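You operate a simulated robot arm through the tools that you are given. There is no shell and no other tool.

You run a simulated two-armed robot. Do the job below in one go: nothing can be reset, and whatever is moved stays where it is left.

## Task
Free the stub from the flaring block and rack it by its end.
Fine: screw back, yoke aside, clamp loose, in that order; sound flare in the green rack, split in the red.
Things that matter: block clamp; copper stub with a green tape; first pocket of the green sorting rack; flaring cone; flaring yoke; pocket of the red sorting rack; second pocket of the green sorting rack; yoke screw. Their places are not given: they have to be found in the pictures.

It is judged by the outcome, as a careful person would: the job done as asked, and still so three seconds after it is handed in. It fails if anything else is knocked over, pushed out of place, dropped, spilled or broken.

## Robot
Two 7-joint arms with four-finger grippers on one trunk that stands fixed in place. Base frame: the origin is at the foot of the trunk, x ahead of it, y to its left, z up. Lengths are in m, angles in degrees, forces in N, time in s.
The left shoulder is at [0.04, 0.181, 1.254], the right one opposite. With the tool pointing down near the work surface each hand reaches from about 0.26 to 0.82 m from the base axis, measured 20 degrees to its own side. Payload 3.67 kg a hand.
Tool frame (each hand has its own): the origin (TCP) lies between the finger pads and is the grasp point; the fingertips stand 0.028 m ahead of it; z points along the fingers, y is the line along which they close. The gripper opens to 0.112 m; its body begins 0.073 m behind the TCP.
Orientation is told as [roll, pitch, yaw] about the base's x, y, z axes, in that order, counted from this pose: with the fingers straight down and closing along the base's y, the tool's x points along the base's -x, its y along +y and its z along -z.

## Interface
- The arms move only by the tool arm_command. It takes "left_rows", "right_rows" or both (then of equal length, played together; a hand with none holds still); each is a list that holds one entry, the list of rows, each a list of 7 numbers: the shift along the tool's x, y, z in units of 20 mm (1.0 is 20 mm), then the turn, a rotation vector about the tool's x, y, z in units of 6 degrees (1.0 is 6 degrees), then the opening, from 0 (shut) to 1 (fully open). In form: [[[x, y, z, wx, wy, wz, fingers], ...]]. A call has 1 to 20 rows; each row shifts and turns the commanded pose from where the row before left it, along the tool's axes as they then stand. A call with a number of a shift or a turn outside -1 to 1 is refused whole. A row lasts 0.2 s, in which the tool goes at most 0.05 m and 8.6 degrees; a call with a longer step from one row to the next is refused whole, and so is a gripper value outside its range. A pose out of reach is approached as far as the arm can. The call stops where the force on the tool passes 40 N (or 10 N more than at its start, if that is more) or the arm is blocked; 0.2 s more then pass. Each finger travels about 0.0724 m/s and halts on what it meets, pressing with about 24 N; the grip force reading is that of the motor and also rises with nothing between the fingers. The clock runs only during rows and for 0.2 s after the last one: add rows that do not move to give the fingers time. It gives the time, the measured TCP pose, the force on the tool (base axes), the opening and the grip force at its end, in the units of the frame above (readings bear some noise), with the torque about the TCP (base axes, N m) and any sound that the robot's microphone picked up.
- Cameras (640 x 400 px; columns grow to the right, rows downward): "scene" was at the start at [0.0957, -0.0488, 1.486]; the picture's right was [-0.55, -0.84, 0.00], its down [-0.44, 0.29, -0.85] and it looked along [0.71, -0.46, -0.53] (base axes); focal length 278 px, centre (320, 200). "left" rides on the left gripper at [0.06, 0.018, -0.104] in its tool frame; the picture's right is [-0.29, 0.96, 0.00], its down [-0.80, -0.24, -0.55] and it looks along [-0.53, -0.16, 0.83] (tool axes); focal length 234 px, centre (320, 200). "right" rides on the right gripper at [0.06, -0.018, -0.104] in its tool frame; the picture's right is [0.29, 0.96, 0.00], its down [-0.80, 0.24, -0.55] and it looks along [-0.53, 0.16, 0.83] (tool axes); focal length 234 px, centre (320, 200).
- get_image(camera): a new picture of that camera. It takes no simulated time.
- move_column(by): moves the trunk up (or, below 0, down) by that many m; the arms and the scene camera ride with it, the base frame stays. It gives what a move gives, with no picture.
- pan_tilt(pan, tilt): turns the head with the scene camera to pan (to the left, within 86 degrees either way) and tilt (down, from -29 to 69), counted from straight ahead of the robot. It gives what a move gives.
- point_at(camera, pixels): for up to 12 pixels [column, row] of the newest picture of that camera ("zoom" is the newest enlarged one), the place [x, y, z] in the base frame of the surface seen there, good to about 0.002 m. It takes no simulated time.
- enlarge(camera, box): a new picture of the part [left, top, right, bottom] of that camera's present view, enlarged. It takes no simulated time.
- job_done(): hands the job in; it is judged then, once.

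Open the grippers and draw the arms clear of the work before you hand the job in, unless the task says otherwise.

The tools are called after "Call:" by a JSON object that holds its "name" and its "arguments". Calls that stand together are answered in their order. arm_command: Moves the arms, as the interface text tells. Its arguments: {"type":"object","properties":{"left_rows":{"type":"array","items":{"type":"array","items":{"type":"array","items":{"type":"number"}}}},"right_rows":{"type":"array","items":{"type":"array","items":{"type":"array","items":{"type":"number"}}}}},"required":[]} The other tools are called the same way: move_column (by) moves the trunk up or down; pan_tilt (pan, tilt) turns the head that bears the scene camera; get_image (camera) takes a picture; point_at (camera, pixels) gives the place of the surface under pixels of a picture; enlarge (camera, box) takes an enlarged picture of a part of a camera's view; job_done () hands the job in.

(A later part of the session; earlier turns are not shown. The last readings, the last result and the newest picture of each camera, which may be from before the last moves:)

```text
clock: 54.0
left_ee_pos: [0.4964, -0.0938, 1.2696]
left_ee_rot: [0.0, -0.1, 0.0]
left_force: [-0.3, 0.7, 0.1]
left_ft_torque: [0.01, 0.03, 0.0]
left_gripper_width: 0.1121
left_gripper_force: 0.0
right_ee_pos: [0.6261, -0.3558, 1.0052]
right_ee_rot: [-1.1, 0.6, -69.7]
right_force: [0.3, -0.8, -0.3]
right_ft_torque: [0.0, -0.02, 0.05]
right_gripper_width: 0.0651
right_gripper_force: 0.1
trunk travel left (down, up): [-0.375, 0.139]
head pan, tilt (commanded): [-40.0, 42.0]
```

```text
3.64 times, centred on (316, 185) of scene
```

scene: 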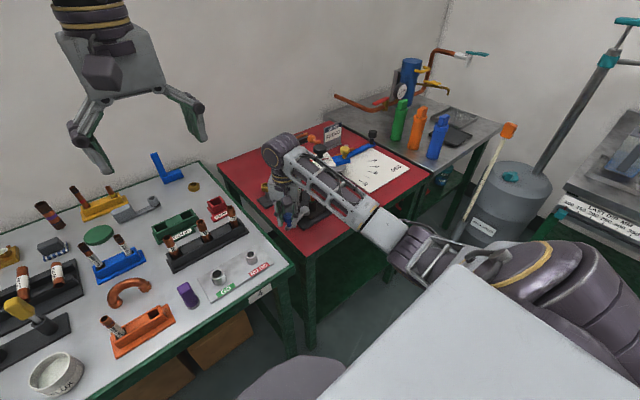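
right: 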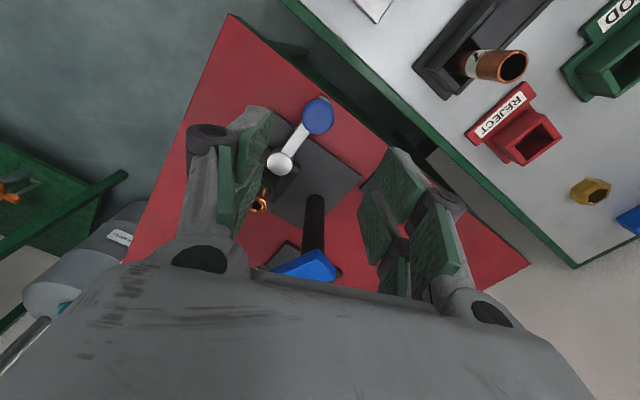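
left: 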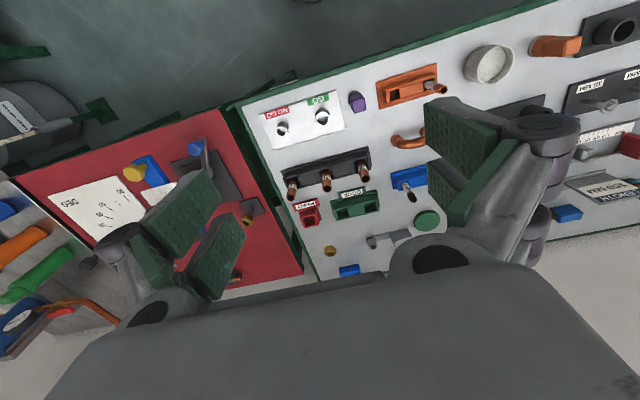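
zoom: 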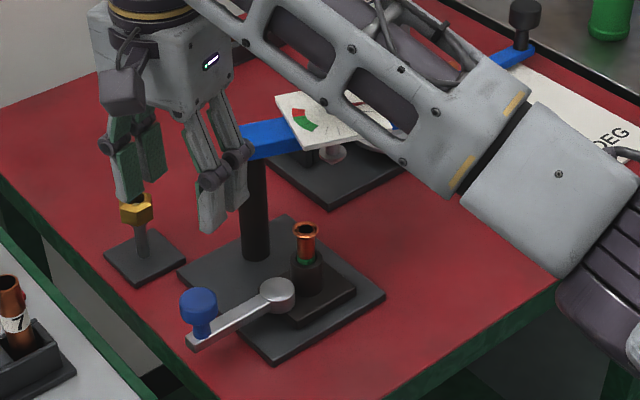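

The lever now points to +y, clear of the stub; the yoke is aside. I square up the hand (remove the 1° tilt), turn to yaw −55° so the fingers stay clear of the dial plate, and move over the stub at z≈1.005.

Call:
{"name": "arm_command", "arguments": {"right_rows": [[[0, 0, 0, -0.183, -0.1, -0.817, 0.5], [0, 0, 0, 0, 0, -0.817, 0.5], [0, 0, 0, 0, 0, -0.817, 0.5], [-0.739, -0.59, 0, 0, 0, 0, 0.5], [-0.739, -0.59, 0, 0, 0, 0, 0.5], [-0.739, -0.59, 0, 0, 0, 0, 0.5], [-0.739, -0.59, 0, 0, 0, 0, 0.5], [-0.739, -0.59, 0, 0, 0, 0, 0.5], [-0.739, -0.59, 0, 0, 0, 0, 0.5]]]}}

Call:
{"name": "get_image", "arguments": {"camera": "right"}}

Call:
{"name": "enlarge", "arguments": {"camera": "scene", "box": [256, 130, 376, 240]}}

```text
clock: 56.0
left_ee_pos: [0.4988, -0.0961, 1.2705]
left_ee_rot: [0.0, -0.1, 0.0]
left_force: [-0.2, 0.1, 0.1]
left_ft_torque: [0.07, 0.03, 0.0]
left_gripper_width: 0.1121
left_gripper_force: 0.0
right_ee_pos: [0.6212, -0.47, 1.0052]
right_ee_rot: [0.2, 0.2, -55.1]
right_force: [0.6, -0.9, 0.4]
right_ft_torque: [-0.01, -0.02, 0.0]
right_gripper_width: 0.0559
right_gripper_force: 0.0
trunk travel left (down, up): [-0.375, 0.139]
head pan, tilt (commanded): [-40.0, 42.0]
```

```text
taken
```

right: 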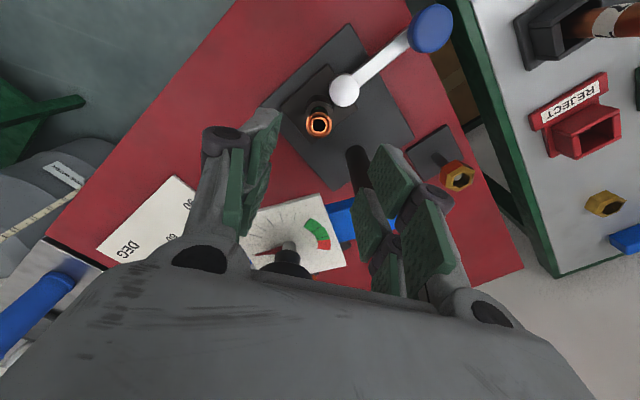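

```text
3.64 times, centred on (316, 185) of scene
```

zoom: 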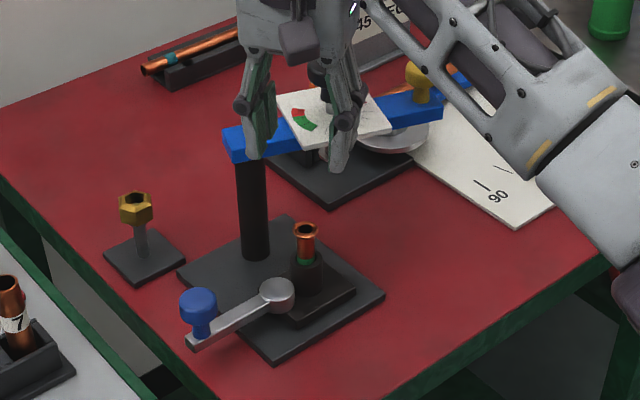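

The stub appears at (319,123) between the fingers. I zoom in to measure it and re-inspect the flare.

Call:
{"name": "enlarge", "arguments": {"camera": "right", "box": [299, 105, 339, 130]}}

Call:
{"name": "point_at", "arguments": {"camera": "zoom", "pixels": [[130, 220], [510, 220], [320, 90], [320, 365], [170, 290], [320, 345], [320, 95], [490, 250]]}}

```text
16.00 times, centred on (319, 118) of right
```

zoom: 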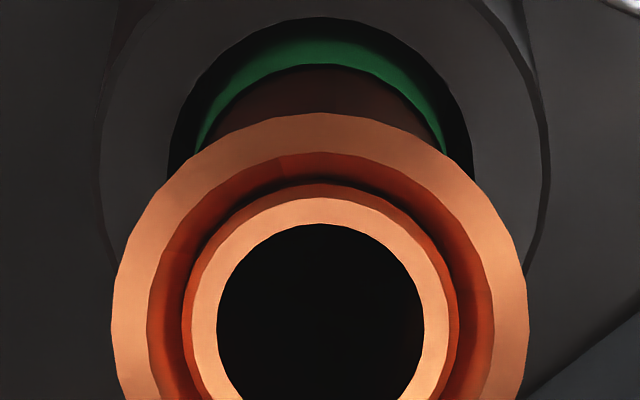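

```text
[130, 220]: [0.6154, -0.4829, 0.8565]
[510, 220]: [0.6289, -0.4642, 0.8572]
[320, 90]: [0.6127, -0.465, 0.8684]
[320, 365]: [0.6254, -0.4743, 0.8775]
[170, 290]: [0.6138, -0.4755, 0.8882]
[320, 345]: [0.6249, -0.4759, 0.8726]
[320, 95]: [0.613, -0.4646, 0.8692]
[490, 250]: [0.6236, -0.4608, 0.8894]
```

The stub's axis is within 1 mm of the tool axis. Before descending I check where the dial plate lies relative to the fingers, since it shows between them at about (290,240).

Call:
{"name": "point_at", "arguments": {"camera": "right", "pixels": [[316, 198], [342, 262], [262, 212], [290, 204], [246, 220], [330, 228], [270, 115], [250, 225], [350, 215], [378, 150], [395, 290], [236, 160]]}}

```text
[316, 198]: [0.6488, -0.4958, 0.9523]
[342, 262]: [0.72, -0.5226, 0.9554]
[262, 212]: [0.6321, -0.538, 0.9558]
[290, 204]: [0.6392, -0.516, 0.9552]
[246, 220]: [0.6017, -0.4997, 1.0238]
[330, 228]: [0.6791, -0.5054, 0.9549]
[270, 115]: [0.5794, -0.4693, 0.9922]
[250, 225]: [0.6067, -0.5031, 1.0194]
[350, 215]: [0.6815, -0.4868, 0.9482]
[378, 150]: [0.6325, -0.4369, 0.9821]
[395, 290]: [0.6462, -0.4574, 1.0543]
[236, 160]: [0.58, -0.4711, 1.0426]
```

The plate's nearest corner is 38 mm behind the stub in tool −x while the fingers extend only to about 25 mm, so there's clearance. I descend 112 mm to bring the fingertips just above the block.

Call:
{"name": "arm_command", "arguments": {"right_rows": [[[0, 0, 0.8, 0, 0, 0, 0.5], [0, 0, 0.8, 0, 0, 0, 0.5], [0, 0, 0.8, 0, 0, 0, 0.5], [0, 0, 0.8, 0, 0, 0, 0.5], [0, 0, 0.8, 0, 0, 0, 0.5], [0, 0, 0.8, 0, 0, 0, 0.5]]]}}

Call:
{"name": "get_image", "arguments": {"camera": "right"}}

Call:
{"name": "enlarge", "arguments": {"camera": "scene", "box": [276, 140, 366, 220]}}

```text
clock: 57.4
left_ee_pos: [0.4976, -0.0951, 1.2696]
left_ee_rot: [0.0, 0.0, -0.1]
left_force: [-0.6, 0.5, 0.1]
left_ft_torque: [-0.01, -0.05, 0.0]
left_gripper_width: 0.1119
left_gripper_force: 0.1
right_ee_pos: [0.6196, -0.4689, 0.9084]
right_ee_rot: [0.3, 0.0, -55.0]
right_force: [-0.5, -0.1, -0.7]
right_ft_torque: [0.01, 0.04, 0.02]
right_gripper_width: 0.0562
right_gripper_force: 0.1
trunk travel left (down, up): [-0.375, 0.139]
head pan, tilt (commanded): [-40.0, 42.0]
```

```text
taken
```

right: 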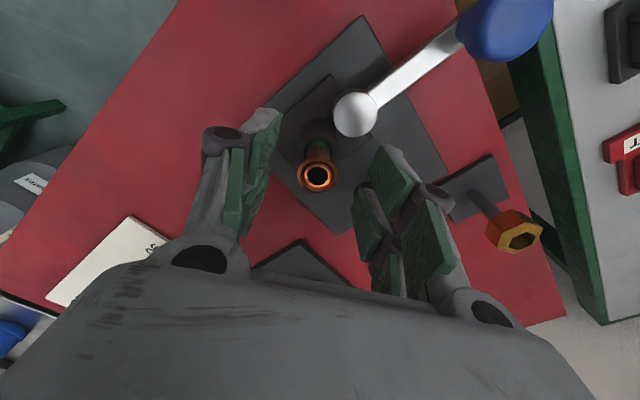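

```text
5.00 times, centred on (321, 180) of scene
```

zoom: 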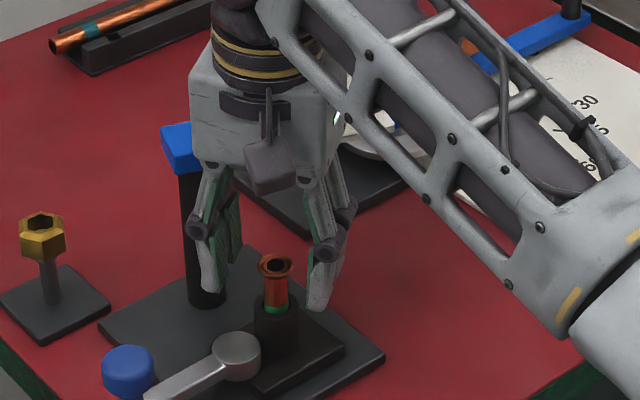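

No contact so far. I descend the last 14 mm and check the view before closing.

Call:
{"name": "arm_command", "arguments": {"right_rows": [[[0, 0, 0.35, 0, 0, 0, 0.5], [0, 0, 0.35, 0, 0, 0, 0.5]]]}}

Call:
{"name": "enlarge", "arguments": {"camera": "right", "box": [200, 90, 460, 260]}}

Call:
{"name": "enlarge", "arguments": {"camera": "scene", "box": [296, 160, 356, 220]}}

```text
clock: 58.0
left_ee_pos: [0.4982, -0.0939, 1.2696]
left_ee_rot: [0.1, -0.2, -0.1]
left_force: [-0.5, -0.2, 0.0]
left_ft_torque: [0.01, 0.03, 0.0]
left_gripper_width: 0.1119
left_gripper_force: 0.1
right_ee_pos: [0.6197, -0.4679, 0.8952]
right_ee_rot: [0.0, 0.1, -55.1]
right_force: [0.2, 0.2, -0.3]
right_ft_torque: [-0.01, 0.02, -0.02]
right_gripper_width: 0.0562
right_gripper_force: 0.1
trunk travel left (down, up): [-0.375, 0.139]
head pan, tilt (commanded): [-40.0, 42.0]
```

```text
2.35 times, centred on (330, 175) of right
```

zoom: 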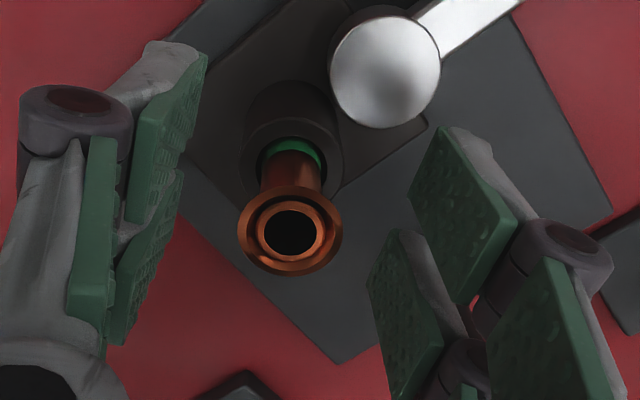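

```text
6.67 times, centred on (326, 190) of scene
```

zoom: 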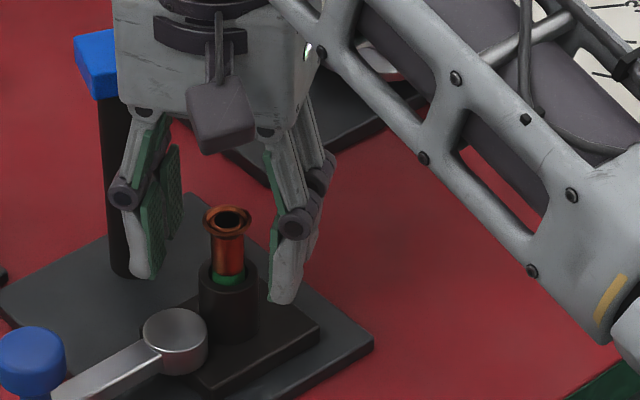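

The stub's rim is centred between the pads. I close the fingers on it.

Call:
{"name": "arm_command", "arguments": {"right_rows": [[[0, 0, 0, 0, 0, 0, 0.06], [0, 0, 0, 0, 0, 0, 0.06], [0, 0, 0, 0, 0, 0, 0.06], [0, 0, 0, 0, 0, 0, 0.06]]]}}

Call:
{"name": "enlarge", "arguments": {"camera": "right", "box": [200, 90, 460, 260]}}

Call:
{"name": "enlarge", "arguments": {"camera": "scene", "box": [296, 160, 356, 220]}}

```text
clock: 59.0
left_ee_pos: [0.4974, -0.0944, 1.2693]
left_ee_rot: [-0.1, -0.1, 0.0]
left_force: [0.0, 0.7, 0.4]
left_ft_torque: [0.04, -0.01, 0.0]
left_gripper_width: 0.1117
left_gripper_force: 0.1
right_ee_pos: [0.6194, -0.4681, 0.8941]
right_ee_rot: [0.1, 0.1, -55.0]
right_force: [0.8, 0.2, -0.3]
right_ft_torque: [0.01, 0.01, 0.02]
right_gripper_width: 0.0196
right_gripper_force: 24.3
trunk travel left (down, up): [-0.375, 0.139]
head pan, tilt (commanded): [-40.0, 42.0]
```

```text
2.35 times, centred on (330, 175) of right
```

zoom: 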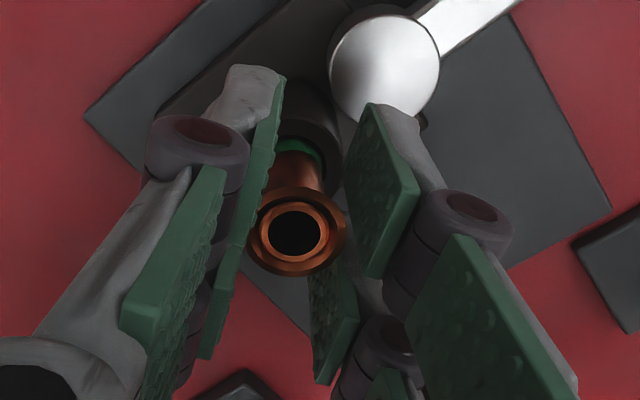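

```text
6.67 times, centred on (326, 190) of scene
```

zoom: 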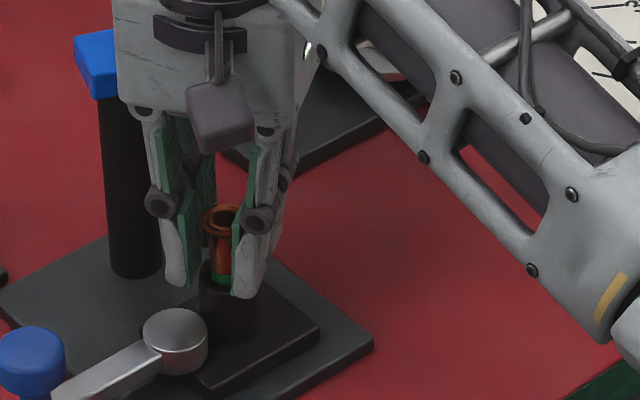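

The rim is gripped (0.0196 m, 24 N). I lift gently by 10 mm first and watch the force.

Call:
{"name": "arm_command", "arguments": {"right_rows": [[[0, 0, 0, 0, 0, 0, 0], [0, 0, -0.25, 0, 0, 0, 0], [0, 0, -0.25, 0, 0, 0, 0]]]}}

Call:
{"name": "enlarge", "arguments": {"camera": "scene", "box": [296, 160, 356, 220]}}

Call:
{"name": "enlarge", "arguments": {"camera": "right", "box": [200, 90, 460, 260]}}

```text
clock: 59.8
left_ee_pos: [0.4978, -0.0941, 1.2696]
left_ee_rot: [0.0, -0.2, 0.1]
left_force: [0.2, 0.2, 0.1]
left_ft_torque: [0.0, -0.02, 0.01]
left_gripper_width: 0.112
left_gripper_force: 0.0
right_ee_pos: [0.6188, -0.4672, 0.9048]
right_ee_rot: [0.1, 0.1, -55.0]
right_force: [0.1, -0.4, -0.6]
right_ft_torque: [0.0, 0.0, -0.01]
right_gripper_width: 0.0195
right_gripper_force: 24.3
trunk travel left (down, up): [-0.375, 0.139]
head pan, tilt (commanded): [-40.0, 42.0]
```

```text
6.67 times, centred on (326, 190) of scene
```

zoom: 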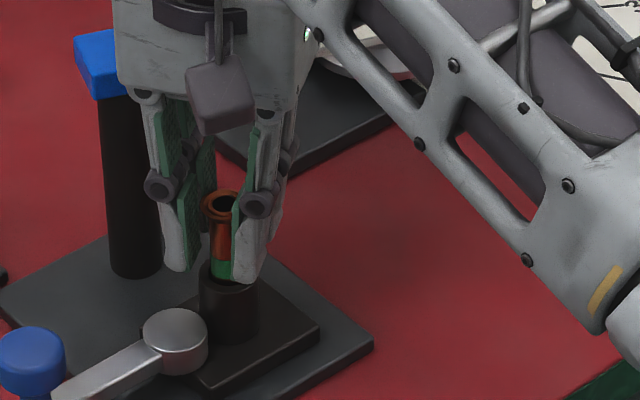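

```text
2.35 times, centred on (330, 175) of right
```

zoom: 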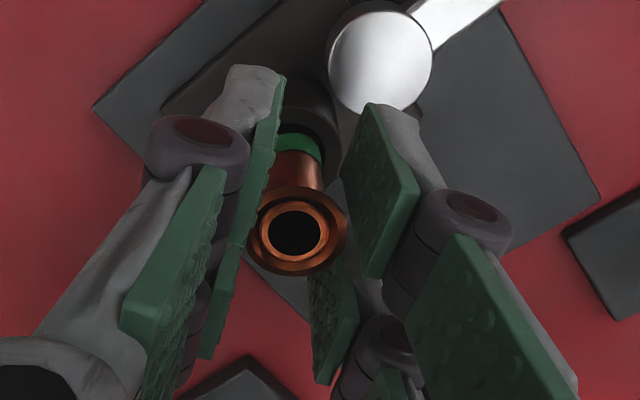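

The stub rises freely with the hand. I continue straight up another 60 mm.

Call:
{"name": "arm_command", "arguments": {"right_rows": [[[0, 0, -0.5, 0, 0, 0, 0], [0, 0, -0.5, 0, 0, 0, 0], [0, 0, -0.5, 0, 0, 0, 0], [0, 0, -0.5, 0, 0, 0, 0], [0, 0, -0.5, 0, 0, 0, 0], [0, 0, -0.5, 0, 0, 0, 0]]]}}

Call:
{"name": "enlarge", "arguments": {"camera": "scene", "box": [286, 140, 366, 220]}}

Call:
{"name": "enlarge", "arguments": {"camera": "right", "box": [200, 90, 460, 260]}}

```text
clock: 61.2
left_ee_pos: [0.4978, -0.0936, 1.2694]
left_ee_rot: [-0.1, -0.1, 0.0]
left_force: [0.2, -0.4, 0.1]
left_ft_torque: [0.01, 0.02, 0.02]
left_gripper_width: 0.1121
left_gripper_force: 0.0
right_ee_pos: [0.6184, -0.4691, 0.9662]
right_ee_rot: [0.1, 0.1, -55.0]
right_force: [-0.4, 0.5, 0.1]
right_ft_torque: [0.02, 0.02, 0.01]
right_gripper_width: 0.0194
right_gripper_force: 24.2
trunk travel left (down, up): [-0.375, 0.139]
head pan, tilt (commanded): [-40.0, 42.0]
```

```text
5.00 times, centred on (326, 180) of scene
```

zoom: 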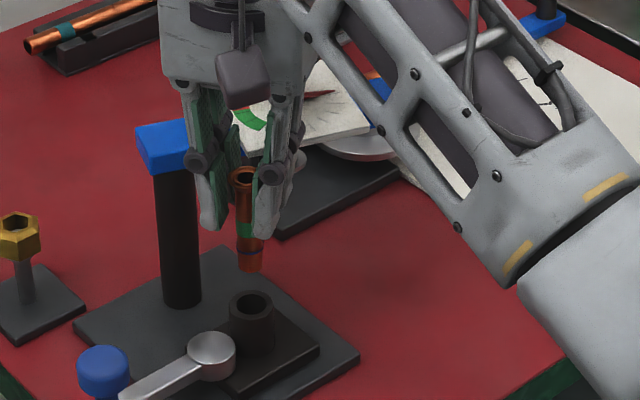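

```text
2.35 times, centred on (330, 175) of right
```

zoom: 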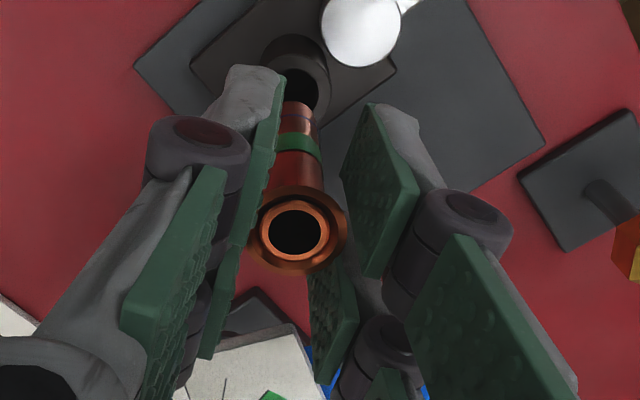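

The stub is out of the block. I zoom in to inspect the whole stub, its flare and its lower end.

Call:
{"name": "enlarge", "arguments": {"camera": "scene", "box": [328, 168, 348, 198]}}

Call:
{"name": "enlarge", "arguments": {"camera": "right", "box": [296, 128, 346, 210]}}

Call:
{"name": "enlarge", "arguments": {"camera": "right", "box": [300, 165, 346, 210]}}

```text
13.33 times, centred on (338, 183) of scene
```

zoom: 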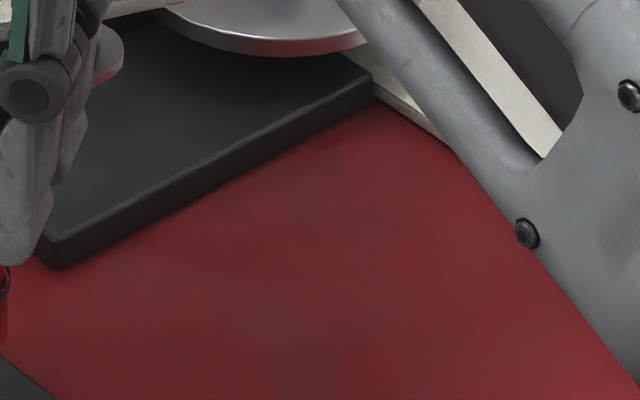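

```text
4.88 times, centred on (321, 169) of right
```

zoom: 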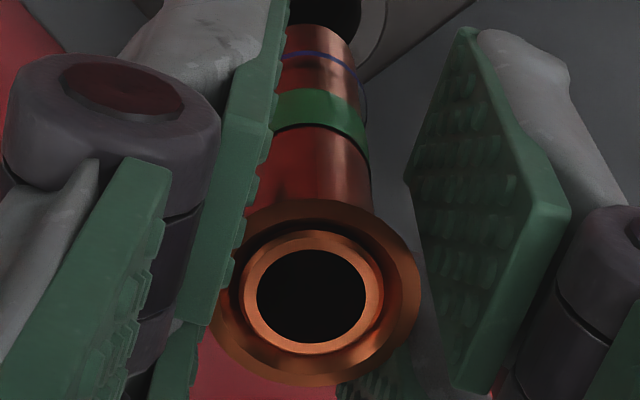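

```text
8.89 times, centred on (323, 188) of right
```

zoom: 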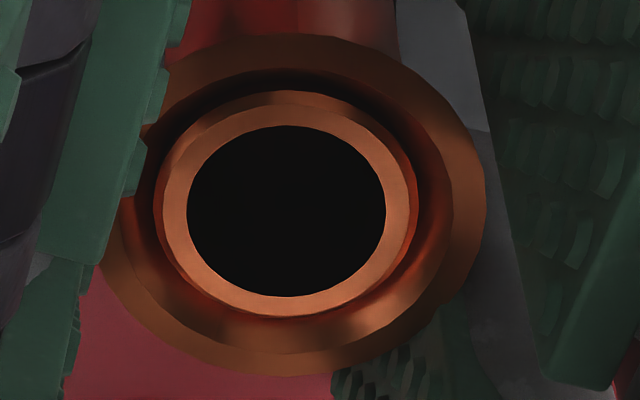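

The stub shows a thin blue line near its lower end. I zoom the scene camera onto it properly (around (311,185)).

Call:
{"name": "enlarge", "arguments": {"camera": "scene", "box": [295, 172, 327, 197]}}

Call:
{"name": "point_at", "arguments": {"camera": "zoom", "pixels": [[309, 42], [318, 140], [318, 165], [318, 205], [320, 235], [320, 265], [300, 255], [345, 250]]}}

```text
16.00 times, centred on (311, 184) of scene
```

zoom: 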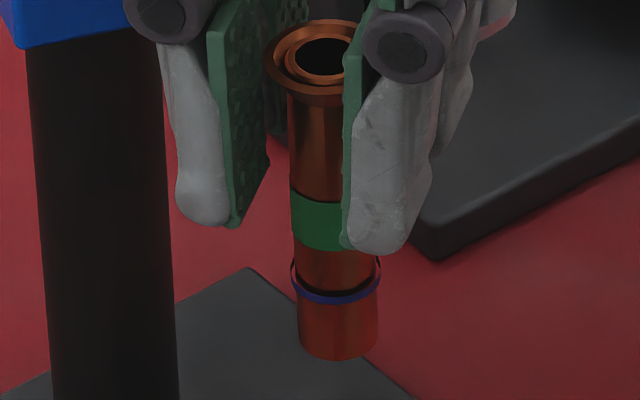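

```text
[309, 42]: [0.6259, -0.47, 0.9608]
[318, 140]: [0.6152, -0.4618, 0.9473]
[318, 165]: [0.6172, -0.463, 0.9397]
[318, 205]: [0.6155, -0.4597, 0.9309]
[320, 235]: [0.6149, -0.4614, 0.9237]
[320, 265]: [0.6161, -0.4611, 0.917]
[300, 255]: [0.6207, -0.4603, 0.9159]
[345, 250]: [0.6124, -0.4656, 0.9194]
```

The stub is about 65 mm long: flare on top, green tape, blue line near the plain lower end. The flare ring is whole from every view, so it's sound → green rack. I lift the right hand to z≈1.12 and at the same time move the idle left hand away to +y, because the right arm must stretch through where it hangs.

Call:
{"name": "arm_command", "arguments": {"right_rows": [[[0, 0, -0.385, 0, 0, 0, 0], [0, 0, -0.385, 0, 0, 0, 0], [0, 0, -0.385, 0, 0, 0, 0], [0, 0, -0.385, 0, 0, 0, 0], [0, 0, -0.385, 0, 0, 0, 0], [0, 0, -0.385, 0, 0, 0, 0], [0, 0, -0.385, 0, 0, 0, 0], [0, 0, -0.385, 0, 0, 0, 0], [0, 0, -0.385, 0, 0, 0, 0], [0, 0, -0.385, 0, 0, 0, 0], [0, 0, -0.385, 0, 0, 0, 0], [0, 0, -0.385, 0, 0, 0, 0], [0, 0, -0.385, 0, 0, 0, 0], [0, 0, -0.385, 0, 0, 0, 0], [0, 0, -0.385, 0, 0, 0, 0], [0, 0, -0.385, 0, 0, 0, 0], [0, 0, -0.385, 0, 0, 0, 0], [0, 0, -0.385, 0, 0, 0, 0], [0, 0, -0.385, 0, 0, 0, 0], [0, 0, -0.385, 0, 0, 0, 0]]], "left_rows": [[[0.125, 0.875, 0, 0, 0, 0, 1], [0.125, 0.875, 0, 0, 0, 0, 1], [0.125, 0.875, 0, 0, 0, 0, 1], [0.125, 0.875, 0, 0, 0, 0, 1], [0.125, 0.875, 0, 0, 0, 0, 1], [0.125, 0.875, 0, 0, 0, 0, 1], [0.125, 0.875, 0, 0, 0, 0, 1], [0.125, 0.875, 0, 0, 0, 0, 1], [0.125, 0.875, 0, 0, 0, 0, 1], [0.125, 0.875, 0, 0, 0, 0, 1], [0.125, 0.875, 0, 0, 0, 0, 1], [0.125, 0.875, 0, 0, 0, 0, 1], [0.125, 0.875, 0, 0, 0, 0, 1], [0.125, 0.875, 0, 0, 0, 0, 1], [0.125, 0.875, 0, 0, 0, 0, 1], [0.125, 0.875, 0, 0, 0, 0, 1], [0.125, 0.875, 0, 0, 0, 0, 1], [0.125, 0.875, 0, 0, 0, 0, 1], [0.125, 0.875, 0, 0, 0, 0, 1], [0.125, 0.875, 0, 0, 0, 0, 1]]]}}

Call:
{"name": "get_image", "arguments": {"camera": "scene"}}

Call:
{"name": "get_image", "arguments": {"camera": "right"}}

```text
clock: 65.4
left_ee_pos: [0.4459, 0.2557, 1.2695]
left_ee_rot: [0.0, -0.1, 0.0]
left_force: [-0.5, 0.6, 0.2]
left_ft_torque: [0.03, 0.02, -0.02]
left_gripper_width: 0.1122
left_gripper_force: 0.1
right_ee_pos: [0.6187, -0.4689, 1.1195]
right_ee_rot: [0.1, -0.1, -54.9]
right_force: [-0.7, 0.2, 0.8]
right_ft_torque: [0.01, -0.01, 0.02]
right_gripper_width: 0.019
right_gripper_force: 23.9
trunk travel left (down, up): [-0.375, 0.139]
head pan, tilt (commanded): [-40.0, 42.0]
```

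```text
taken
```

scene: 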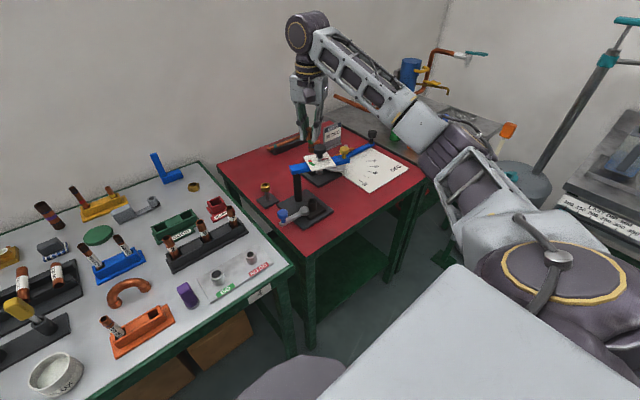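

```text
taken
```

right: 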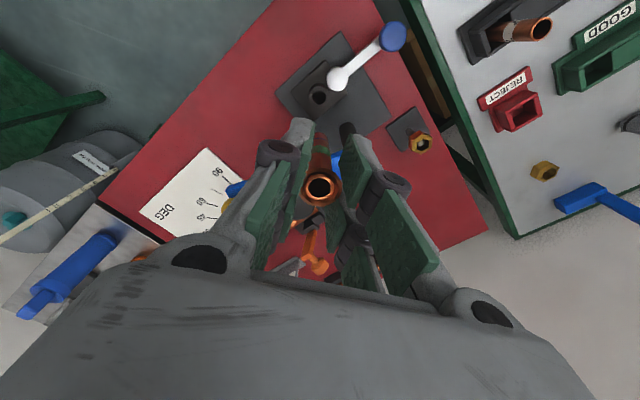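

The hand has the stub at z≈1.12. I check the hold and measure the green rack pockets with the scene camera zoomed.

Call:
{"name": "enlarge", "arguments": {"camera": "right", "box": [280, 120, 370, 220]}}

Call:
{"name": "enlarge", "arguments": {"camera": "scene", "box": [140, 190, 240, 265]}}

```text
4.00 times, centred on (325, 170) of right
```

zoom: 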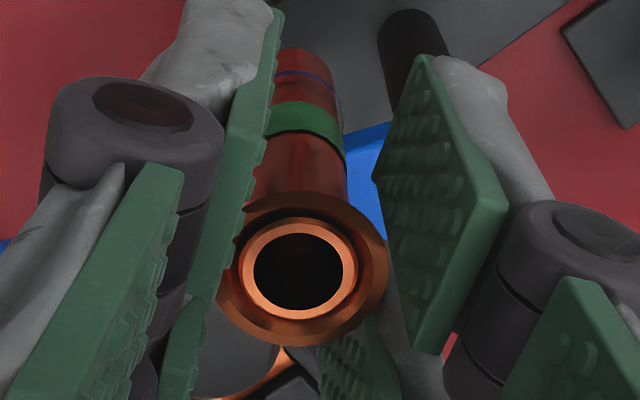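

```text
5.33 times, centred on (190, 228) of scene
```

zoom: 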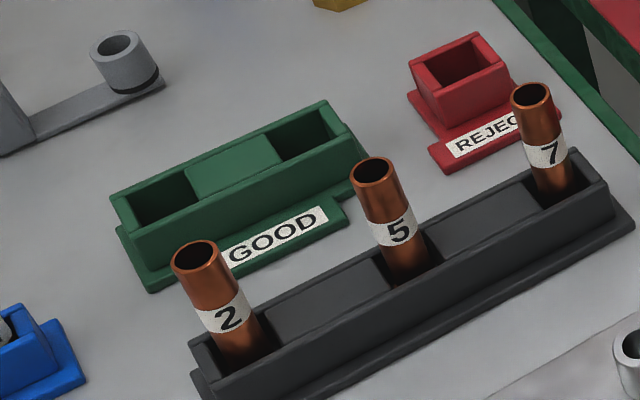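

The stub hangs securely. I measure the GOOD rack's walls and pocket openings from this zoom picture.

Call:
{"name": "point_at", "arguments": {"camera": "zoom", "pixels": [[115, 198], [325, 104], [364, 152], [132, 238], [182, 178], [196, 196], [277, 138], [290, 155], [235, 160], [240, 180], [150, 180], [345, 128]]}}

Call:
{"name": "point_at", "arguments": {"camera": "zoom", "pixels": [[160, 215], [165, 200], [150, 200], [310, 145], [305, 130], [325, 135], [195, 250], [373, 165], [531, 92], [160, 240], [250, 205], [330, 165]]}}

```text
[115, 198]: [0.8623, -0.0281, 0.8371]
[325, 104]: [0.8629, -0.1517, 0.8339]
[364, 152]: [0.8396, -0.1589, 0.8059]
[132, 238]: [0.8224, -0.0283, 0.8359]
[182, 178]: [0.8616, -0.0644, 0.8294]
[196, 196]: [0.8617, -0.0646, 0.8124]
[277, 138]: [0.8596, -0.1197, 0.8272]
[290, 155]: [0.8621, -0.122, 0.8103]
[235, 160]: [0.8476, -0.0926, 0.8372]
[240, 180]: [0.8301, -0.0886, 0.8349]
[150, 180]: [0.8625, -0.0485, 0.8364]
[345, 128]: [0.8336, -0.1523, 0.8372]
```

```text
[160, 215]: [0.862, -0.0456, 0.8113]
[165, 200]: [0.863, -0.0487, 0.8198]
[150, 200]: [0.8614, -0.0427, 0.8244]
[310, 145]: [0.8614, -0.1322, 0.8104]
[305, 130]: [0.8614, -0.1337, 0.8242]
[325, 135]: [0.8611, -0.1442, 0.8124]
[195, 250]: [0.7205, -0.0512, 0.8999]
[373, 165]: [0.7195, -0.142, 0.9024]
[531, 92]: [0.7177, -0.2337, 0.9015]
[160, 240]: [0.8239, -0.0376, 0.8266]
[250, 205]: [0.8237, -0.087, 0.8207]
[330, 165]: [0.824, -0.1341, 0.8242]
```

Pocket openings come out about 32×33 mm: the right-hand one centred near (0.845, −0.135), the left one near (0.845, −0.049), rack top z≈0.836; the black rack's tubes reach z≈0.90 at x≈0.72. I turn the hand to yaw 0 and travel halfway toward the rack at z≈1.12.

Call:
{"name": "arm_command", "arguments": {"right_rows": [[[0, 0, 0, 0, 0, -0.917, 0], [0, 0, 0, 0, 0, -0.917, 0], [0, 0, 0, 0, 0, -0.917, 0], [0, 0, 0, 0, 0, -0.917, 0], [0, 0, 0, 0, 0, -0.917, 0], [0, 0, 0, 0, 0, -0.917, 0], [0, 0, 0, 0, 0, -0.917, 0], [0, 0, 0, 0, 0, -0.917, 0], [0, 0, 0, 0, 0, -0.917, 0], [0, 0, 0, 0, 0, -0.917, 0], [-0.566, 0.835, 0, 0, 0, 0, 0], [-0.566, 0.835, 0, 0, 0, 0, 0], [-0.566, 0.835, 0, 0, 0, 0, 0], [-0.566, 0.835, 0, 0, 0, 0, 0], [-0.566, 0.835, 0, 0, 0, 0, 0], [-0.566, 0.835, 0, 0, 0, 0, 0], [-0.566, 0.835, 0, 0, 0, 0, 0], [-0.566, 0.835, 0, 0, 0, 0, 0], [-0.566, 0.835, 0, 0, 0, 0, 0], [-0.566, 0.835, 0, 0, 0, 0, 0]]]}}

Call:
{"name": "get_image", "arguments": {"camera": "scene"}}

Call:
{"name": "get_image", "arguments": {"camera": "right"}}

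```text
clock: 69.6
left_ee_pos: [0.4479, 0.2565, 1.2683]
left_ee_rot: [-0.1, 0.0, 0.1]
left_force: [0.1, 1.2, 0.0]
left_ft_torque: [-0.05, 0.03, 0.04]
left_gripper_width: 0.1119
left_gripper_force: 0.1
right_ee_pos: [0.7324, -0.2996, 1.1199]
right_ee_rot: [0.2, 0.0, 0.1]
right_force: [0.2, 0.3, 0.1]
right_ft_torque: [0.0, 0.01, -0.01]
right_gripper_width: 0.0191
right_gripper_force: 24.5
trunk travel left (down, up): [-0.375, 0.139]
head pan, tilt (commanded): [-40.0, 42.0]
```

```text
taken
```

scene: 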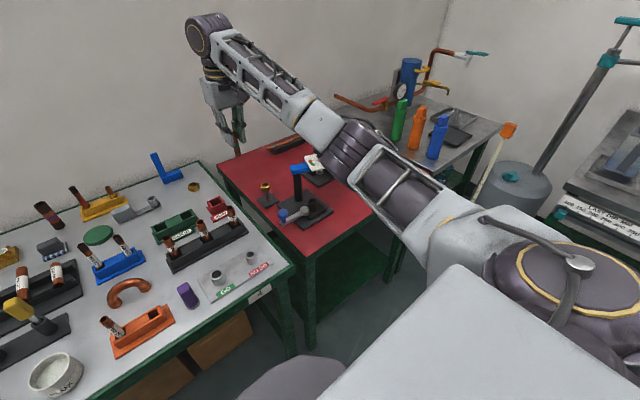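

```text
taken
```

right: 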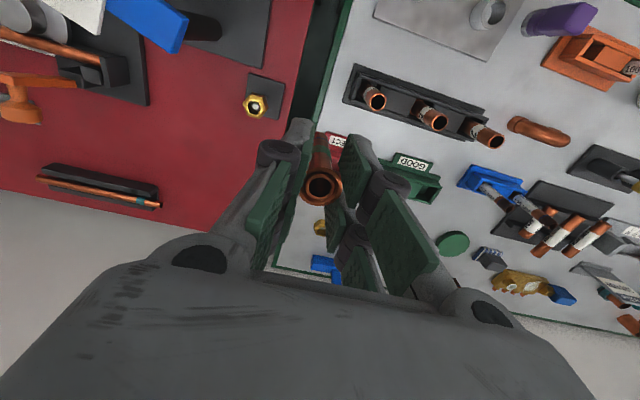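

All steady. I continue toward the rack at the same height, and check how far the arm reaches.

Call:
{"name": "arm_command", "arguments": {"right_rows": [[[-0.566, 0.835, 0, 0, 0, 0, 0], [-0.566, 0.835, 0, 0, 0, 0, 0], [-0.566, 0.835, 0, 0, 0, 0, 0], [-0.566, 0.835, 0, 0, 0, 0, 0], [-0.566, 0.835, 0, 0, 0, 0, 0], [-0.566, 0.835, 0, 0, 0, 0, 0]]]}}

Call:
{"name": "get_image", "arguments": {"camera": "scene"}}

```text
clock: 71.0
left_ee_pos: [0.448, 0.2566, 1.2694]
left_ee_rot: [0.0, 0.0, 0.0]
left_force: [0.1, -0.5, -1.2]
left_ft_torque: [0.03, -0.02, -0.03]
left_gripper_width: 0.1119
left_gripper_force: 0.1
right_ee_pos: [0.7879, -0.2048, 1.1189]
right_ee_rot: [0.2, -0.1, -0.1]
right_force: [0.1, -0.8, -0.7]
right_ft_torque: [0.04, -0.01, 0.0]
right_gripper_width: 0.0192
right_gripper_force: 24.2
right hand out of reach, approached as far as the arm can: row 6
trunk travel left (down, up): [-0.375, 0.139]
head pan, tilt (commanded): [-40.0, 42.0]
```

```text
taken
```

scene: 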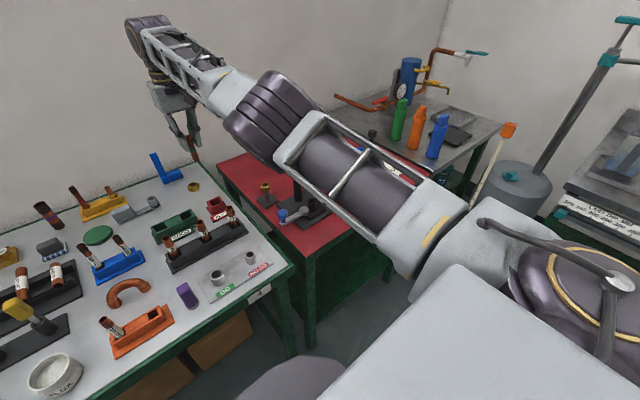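

The arm is at its limit here with the tool vertical, so I'll need a forward tilt of about 14° to reach the pocket (which is wide enough for that). Before lowering anything, I check where the right arm's links run, with respect to the yoke and the racks.

Call:
{"name": "point_at", "arguments": {"camera": "scene", "pixels": [[150, 35], [175, 50], [210, 75], [230, 90], [265, 115], [285, 100], [310, 140], [350, 175], [400, 215], [430, 240], [185, 120], [260, 150]]}}

Call:
{"name": "point_at", "arguments": {"camera": "scene", "pixels": [[322, 112], [300, 170], [230, 120], [380, 245], [270, 75], [340, 120], [150, 70], [195, 160]]}}

```text
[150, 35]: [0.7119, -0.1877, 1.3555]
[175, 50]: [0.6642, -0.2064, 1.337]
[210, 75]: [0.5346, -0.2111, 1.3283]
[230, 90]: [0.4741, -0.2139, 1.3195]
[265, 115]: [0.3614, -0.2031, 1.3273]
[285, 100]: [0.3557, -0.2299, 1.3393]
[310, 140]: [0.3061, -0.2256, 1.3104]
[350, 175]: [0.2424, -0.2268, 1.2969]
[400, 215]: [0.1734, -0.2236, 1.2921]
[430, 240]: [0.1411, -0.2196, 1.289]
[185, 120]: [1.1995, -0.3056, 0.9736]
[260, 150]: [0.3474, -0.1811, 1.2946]
```

```text
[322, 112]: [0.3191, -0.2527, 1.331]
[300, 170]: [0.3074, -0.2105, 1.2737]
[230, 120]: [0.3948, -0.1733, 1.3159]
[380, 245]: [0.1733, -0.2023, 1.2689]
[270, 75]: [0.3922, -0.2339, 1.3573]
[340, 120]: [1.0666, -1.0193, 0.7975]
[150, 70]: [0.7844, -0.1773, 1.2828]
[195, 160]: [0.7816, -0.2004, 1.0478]
```

The right arm runs nearly straight at y≈−0.2, z≈1.3, well away from the yoke and above the tubes even after lowering. I tilt the hand 14° forward about the stub's hold point.

Call:
{"name": "arm_command", "arguments": {"right_rows": [[[0.3, 0, 0, 0, -0.583, 0, 0], [0, 0, 0, 0, -0.583, 0, 0], [0, 0, 0, 0, -0.583, 0, 0], [0, 0, 0, 0, -0.583, 0, 0]]]}}

```text
clock: 72.0
left_ee_pos: [0.4473, 0.2562, 1.2681]
left_ee_rot: [0.0, -0.1, 0.0]
left_force: [-1.0, -0.2, 0.4]
left_ft_torque: [-0.02, 0.01, 0.0]
left_gripper_width: 0.1121
left_gripper_force: 0.0
right_ee_pos: [0.8392, -0.1978, 1.1259]
right_ee_rot: [0.1, -13.9, 0.0]
right_force: [0.1, -0.5, -0.4]
right_ft_torque: [0.03, -0.03, -0.03]
right_gripper_width: 0.019
right_gripper_force: 23.7
right hand out of reach, approached as far as the arm can: row 1, 2, 3, 4
trunk travel left (down, up): [-0.375, 0.139]
head pan, tilt (commanded): [-40.0, 42.0]
```

The arm is stretched straight, and with the tilt the TCP moved forward to x=0.839. I hold for a moment to see where it settles.

Call:
{"name": "arm_command", "arguments": {"right_rows": [[[0, 0, 0, 0, 0, 0, 0], [0, 0, 0, 0, 0, 0, 0], [0, 0, 0, 0, 0, 0, 0]]]}}

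Call:
{"name": "get_image", "arguments": {"camera": "right"}}

```text
clock: 72.8
left_ee_pos: [0.4471, 0.2556, 1.2694]
left_ee_rot: [0.0, -0.1, 0.1]
left_force: [0.1, -0.4, -1.2]
left_ft_torque: [0.01, 0.0, -0.01]
left_gripper_width: 0.112
left_gripper_force: 0.0
right_ee_pos: [0.8397, -0.1998, 1.125]
right_ee_rot: [0.1, -14.0, 0.0]
right_force: [0.4, -0.1, -0.2]
right_ft_torque: [0.0, -0.03, 0.01]
right_gripper_width: 0.0189
right_gripper_force: 24.1
trunk travel left (down, up): [-0.375, 0.139]
head pan, tilt (commanded): [-40.0, 42.0]
```

```text
taken
```

right: 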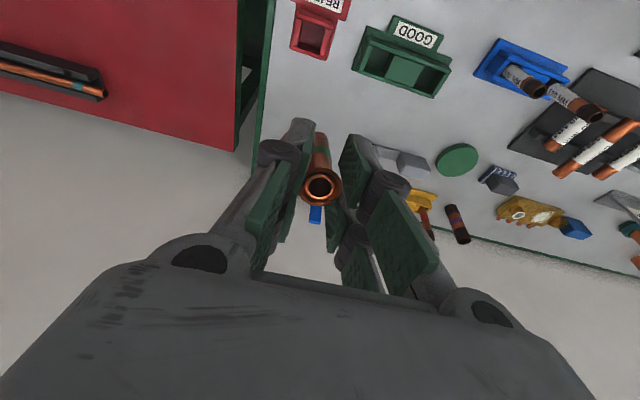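

The commanded pose settled at what was reached. I draw back slightly in x to unlock the arm and then shift in y to the pocket's line (−0.135).

Call:
{"name": "arm_command", "arguments": {"right_rows": [[[0.3, 0, -0.07, 0, 0, 0, 0], [0.2, 0, -0.05, 0, 0, 0, 0], [0, 0.65, 0, 0, 0, 0, 0], [0, 0.65, 0, 0, 0, 0, 0], [0, 0.65, 0, 0, 0, 0, 0], [0, 0.65, 0, 0, 0, 0, 0], [0, 0.65, 0, 0, 0, 0, 0]]]}}

Call:
{"name": "get_image", "arguments": {"camera": "scene"}}

```text
clock: 74.4
left_ee_pos: [0.4475, 0.2555, 1.2685]
left_ee_rot: [0.0, 0.0, 0.1]
left_force: [0.3, 0.4, 0.0]
left_ft_torque: [-0.03, 0.06, 0.0]
left_gripper_width: 0.112
left_gripper_force: 0.0
right_ee_pos: [0.8346, -0.1354, 1.1254]
right_ee_rot: [0.1, -14.1, -0.1]
right_force: [0.5, -0.1, -0.7]
right_ft_torque: [0.03, 0.03, 0.02]
right_gripper_width: 0.0191
right_gripper_force: 23.8
right hand out of reach, approached as far as the arm can: row 1, 2, 6
trunk travel left (down, up): [-0.375, 0.139]
head pan, tilt (commanded): [-40.0, 42.0]
```

```text
taken
```

scene: 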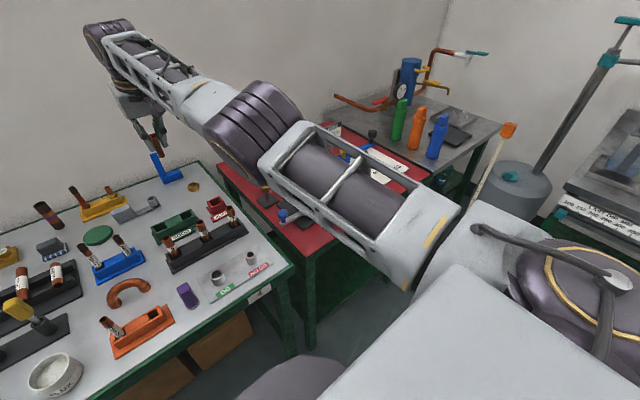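

Position is (0.835, −0.135, 1.125), directly over the right-hand pocket, but the arm is still straight. I lower the hand 0.1 m with the arm, which brings the wrist to shoulder height and gives some slack; the stub's end stays well above the rack.

Call:
{"name": "arm_command", "arguments": {"right_rows": [[[0.22, 0, 0.8, 0, 0, 0, 0], [0.22, 0, 0.8, 0, 0, 0, 0], [0.22, 0, 0.8, 0, 0, 0, 0], [0.22, 0, 0.8, 0, 0, 0, 0], [0.22, 0, 0.8, 0, 0, 0, 0], [0.22, 0, 0.8, 0, 0, 0, 0]]]}}

Call:
{"name": "get_image", "arguments": {"camera": "scene"}}

Call:
{"name": "get_image", "arguments": {"camera": "right"}}

```text
clock: 75.8
left_ee_pos: [0.4469, 0.2573, 1.2685]
left_ee_rot: [0.0, 0.0, 0.1]
left_force: [0.5, 0.3, 0.6]
left_ft_torque: [0.01, -0.01, 0.02]
left_gripper_width: 0.1119
left_gripper_force: 0.0
right_ee_pos: [0.8317, -0.1347, 1.0268]
right_ee_rot: [0.2, -14.0, -0.1]
right_force: [0.3, -0.2, -0.4]
right_ft_torque: [0.0, 0.03, -0.02]
right_gripper_width: 0.0191
right_gripper_force: 24.2
trunk travel left (down, up): [-0.375, 0.139]
head pan, tilt (commanded): [-40.0, 42.0]
```

```text
taken
```

scene: 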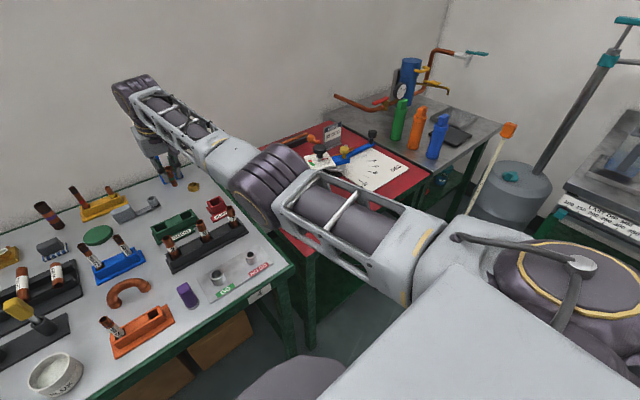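

```text
taken
```

right: 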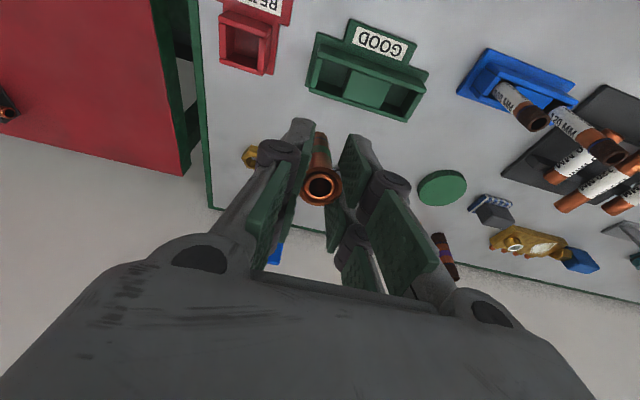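

The arm now has slack. From the right camera I enlarge the GOOD rack to pin down the pocket under the stub (left pocket in this picture, ~(330,75)).

Call:
{"name": "enlarge", "arguments": {"camera": "right", "box": [290, 20, 440, 130]}}

Call:
{"name": "point_at", "arguments": {"camera": "zoom", "pixels": [[68, 185], [185, 245], [112, 90], [120, 150], [160, 170], [200, 190], [75, 130], [95, 105], [230, 130], [215, 250], [130, 130], [160, 220]]}}

```text
3.64 times, centred on (365, 75) of right
```

zoom: 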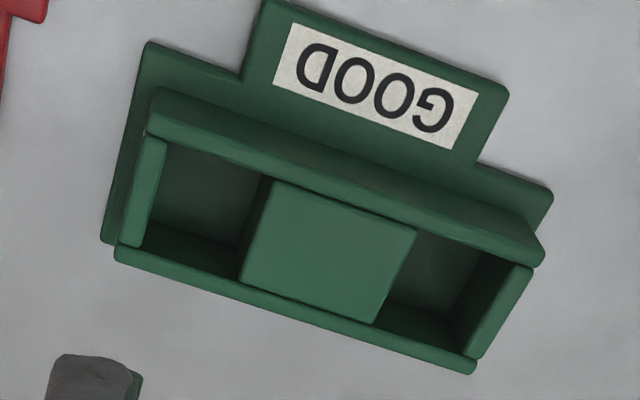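

```text
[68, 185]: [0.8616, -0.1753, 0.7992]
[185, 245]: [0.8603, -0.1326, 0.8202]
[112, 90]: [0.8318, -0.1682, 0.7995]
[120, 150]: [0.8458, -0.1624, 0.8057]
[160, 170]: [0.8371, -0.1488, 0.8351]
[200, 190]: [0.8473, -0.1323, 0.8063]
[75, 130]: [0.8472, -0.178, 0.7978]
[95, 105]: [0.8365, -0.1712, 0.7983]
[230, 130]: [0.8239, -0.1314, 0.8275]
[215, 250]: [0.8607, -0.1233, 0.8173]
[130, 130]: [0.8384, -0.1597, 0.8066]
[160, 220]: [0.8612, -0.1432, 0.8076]
```

The pocket floor is at z≈0.806. I take points on the tops of the walls round this pocket.

Call:
{"name": "point_at", "arguments": {"camera": "zoom", "pixels": [[200, 148], [210, 135], [220, 120], [180, 262], [180, 268], [180, 276], [140, 195], [150, 195], [128, 195], [280, 200], [262, 240], [285, 190]]}}

```text
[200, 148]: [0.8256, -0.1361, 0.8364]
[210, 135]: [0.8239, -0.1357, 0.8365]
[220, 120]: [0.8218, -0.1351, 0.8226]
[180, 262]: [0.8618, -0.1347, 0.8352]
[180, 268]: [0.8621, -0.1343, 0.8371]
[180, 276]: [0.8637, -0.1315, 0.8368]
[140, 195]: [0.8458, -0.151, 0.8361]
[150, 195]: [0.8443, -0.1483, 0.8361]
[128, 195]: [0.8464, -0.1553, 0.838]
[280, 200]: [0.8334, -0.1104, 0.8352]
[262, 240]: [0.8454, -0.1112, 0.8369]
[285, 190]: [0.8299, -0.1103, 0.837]
```

The pocket spans x 0.827–0.861, y −0.148 to −0.120, floor z 0.806; the stub's end is 70 mm ahead of the TCP, so it will come down at x≈0.848, y≈−0.135. I lower the trunk by 0.11 m, leaving the stub's end about 13 mm above the rack.

Call:
{"name": "move_column", "arguments": {"by": -0.11}}

Call:
{"name": "get_image", "arguments": {"camera": "scene"}}

Call:
{"name": "get_image", "arguments": {"camera": "right"}}

```text
clock: 77.2
left_ee_pos: [0.4466, 0.2551, 1.1605]
left_ee_rot: [0.1, -0.1, 0.0]
left_force: [-0.7, 0.5, 0.5]
left_ft_torque: [0.02, -0.05, 0.02]
left_gripper_width: 0.1119
left_gripper_force: 0.0
right_ee_pos: [0.8312, -0.1365, 0.918]
right_ee_rot: [0.1, -14.1, 0.1]
right_force: [-0.1, -1.0, -0.6]
right_ft_torque: [0.01, -0.01, 0.02]
right_gripper_width: 0.0192
right_gripper_force: 24.4
trunk travel left (down, up): [-0.265, 0.249]
head pan, tilt (commanded): [-40.0, 42.0]
```

```text
taken
```

scene: 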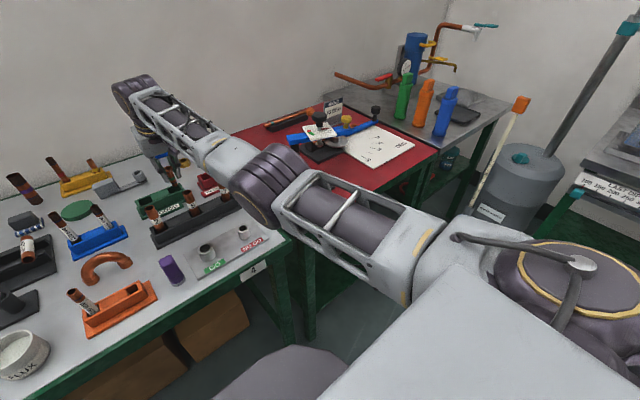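

```text
taken
```

right: 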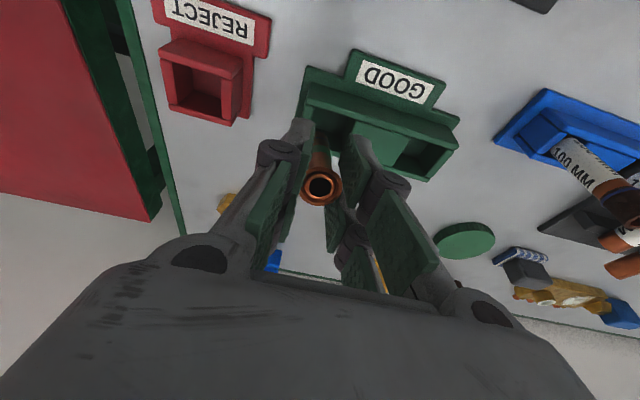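

I zoom both views to check the stub's end against the pocket opening.

Call:
{"name": "enlarge", "arguments": {"camera": "right", "box": [270, 70, 390, 210]}}

Call:
{"name": "enlarge", "arguments": {"camera": "scene", "box": [130, 130, 230, 230]}}

```text
2.86 times, centred on (330, 140) of right
```

zoom: 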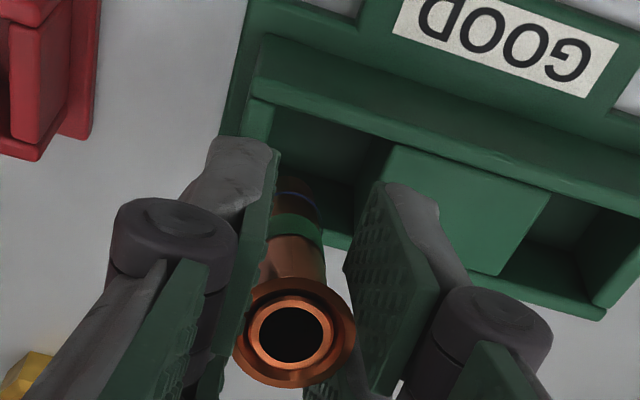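

```text
4.00 times, centred on (180, 180) of scene
```

zoom: 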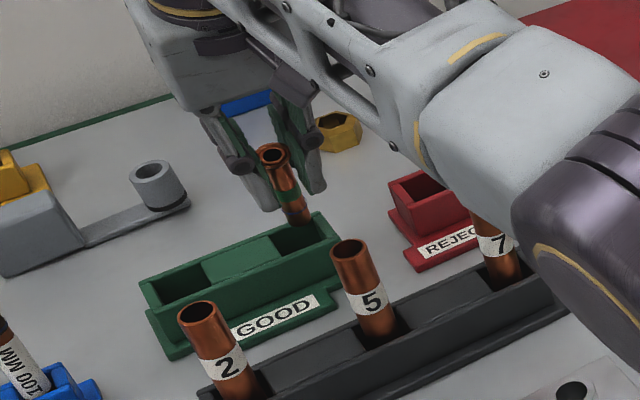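

The stub's lower end at scene zoom (298,220) is just above the right pocket. I check its measured place.

Call:
{"name": "point_at", "arguments": {"camera": "zoom", "pixels": [[292, 215], [298, 218], [303, 216], [287, 195], [274, 155], [318, 225], [285, 245], [300, 240]]}}

```text
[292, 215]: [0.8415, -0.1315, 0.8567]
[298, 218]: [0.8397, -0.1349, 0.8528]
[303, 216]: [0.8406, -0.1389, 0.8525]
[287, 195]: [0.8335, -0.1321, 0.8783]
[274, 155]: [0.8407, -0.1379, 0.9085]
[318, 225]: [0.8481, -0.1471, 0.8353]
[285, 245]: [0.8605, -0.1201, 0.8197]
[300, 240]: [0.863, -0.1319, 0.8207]
```

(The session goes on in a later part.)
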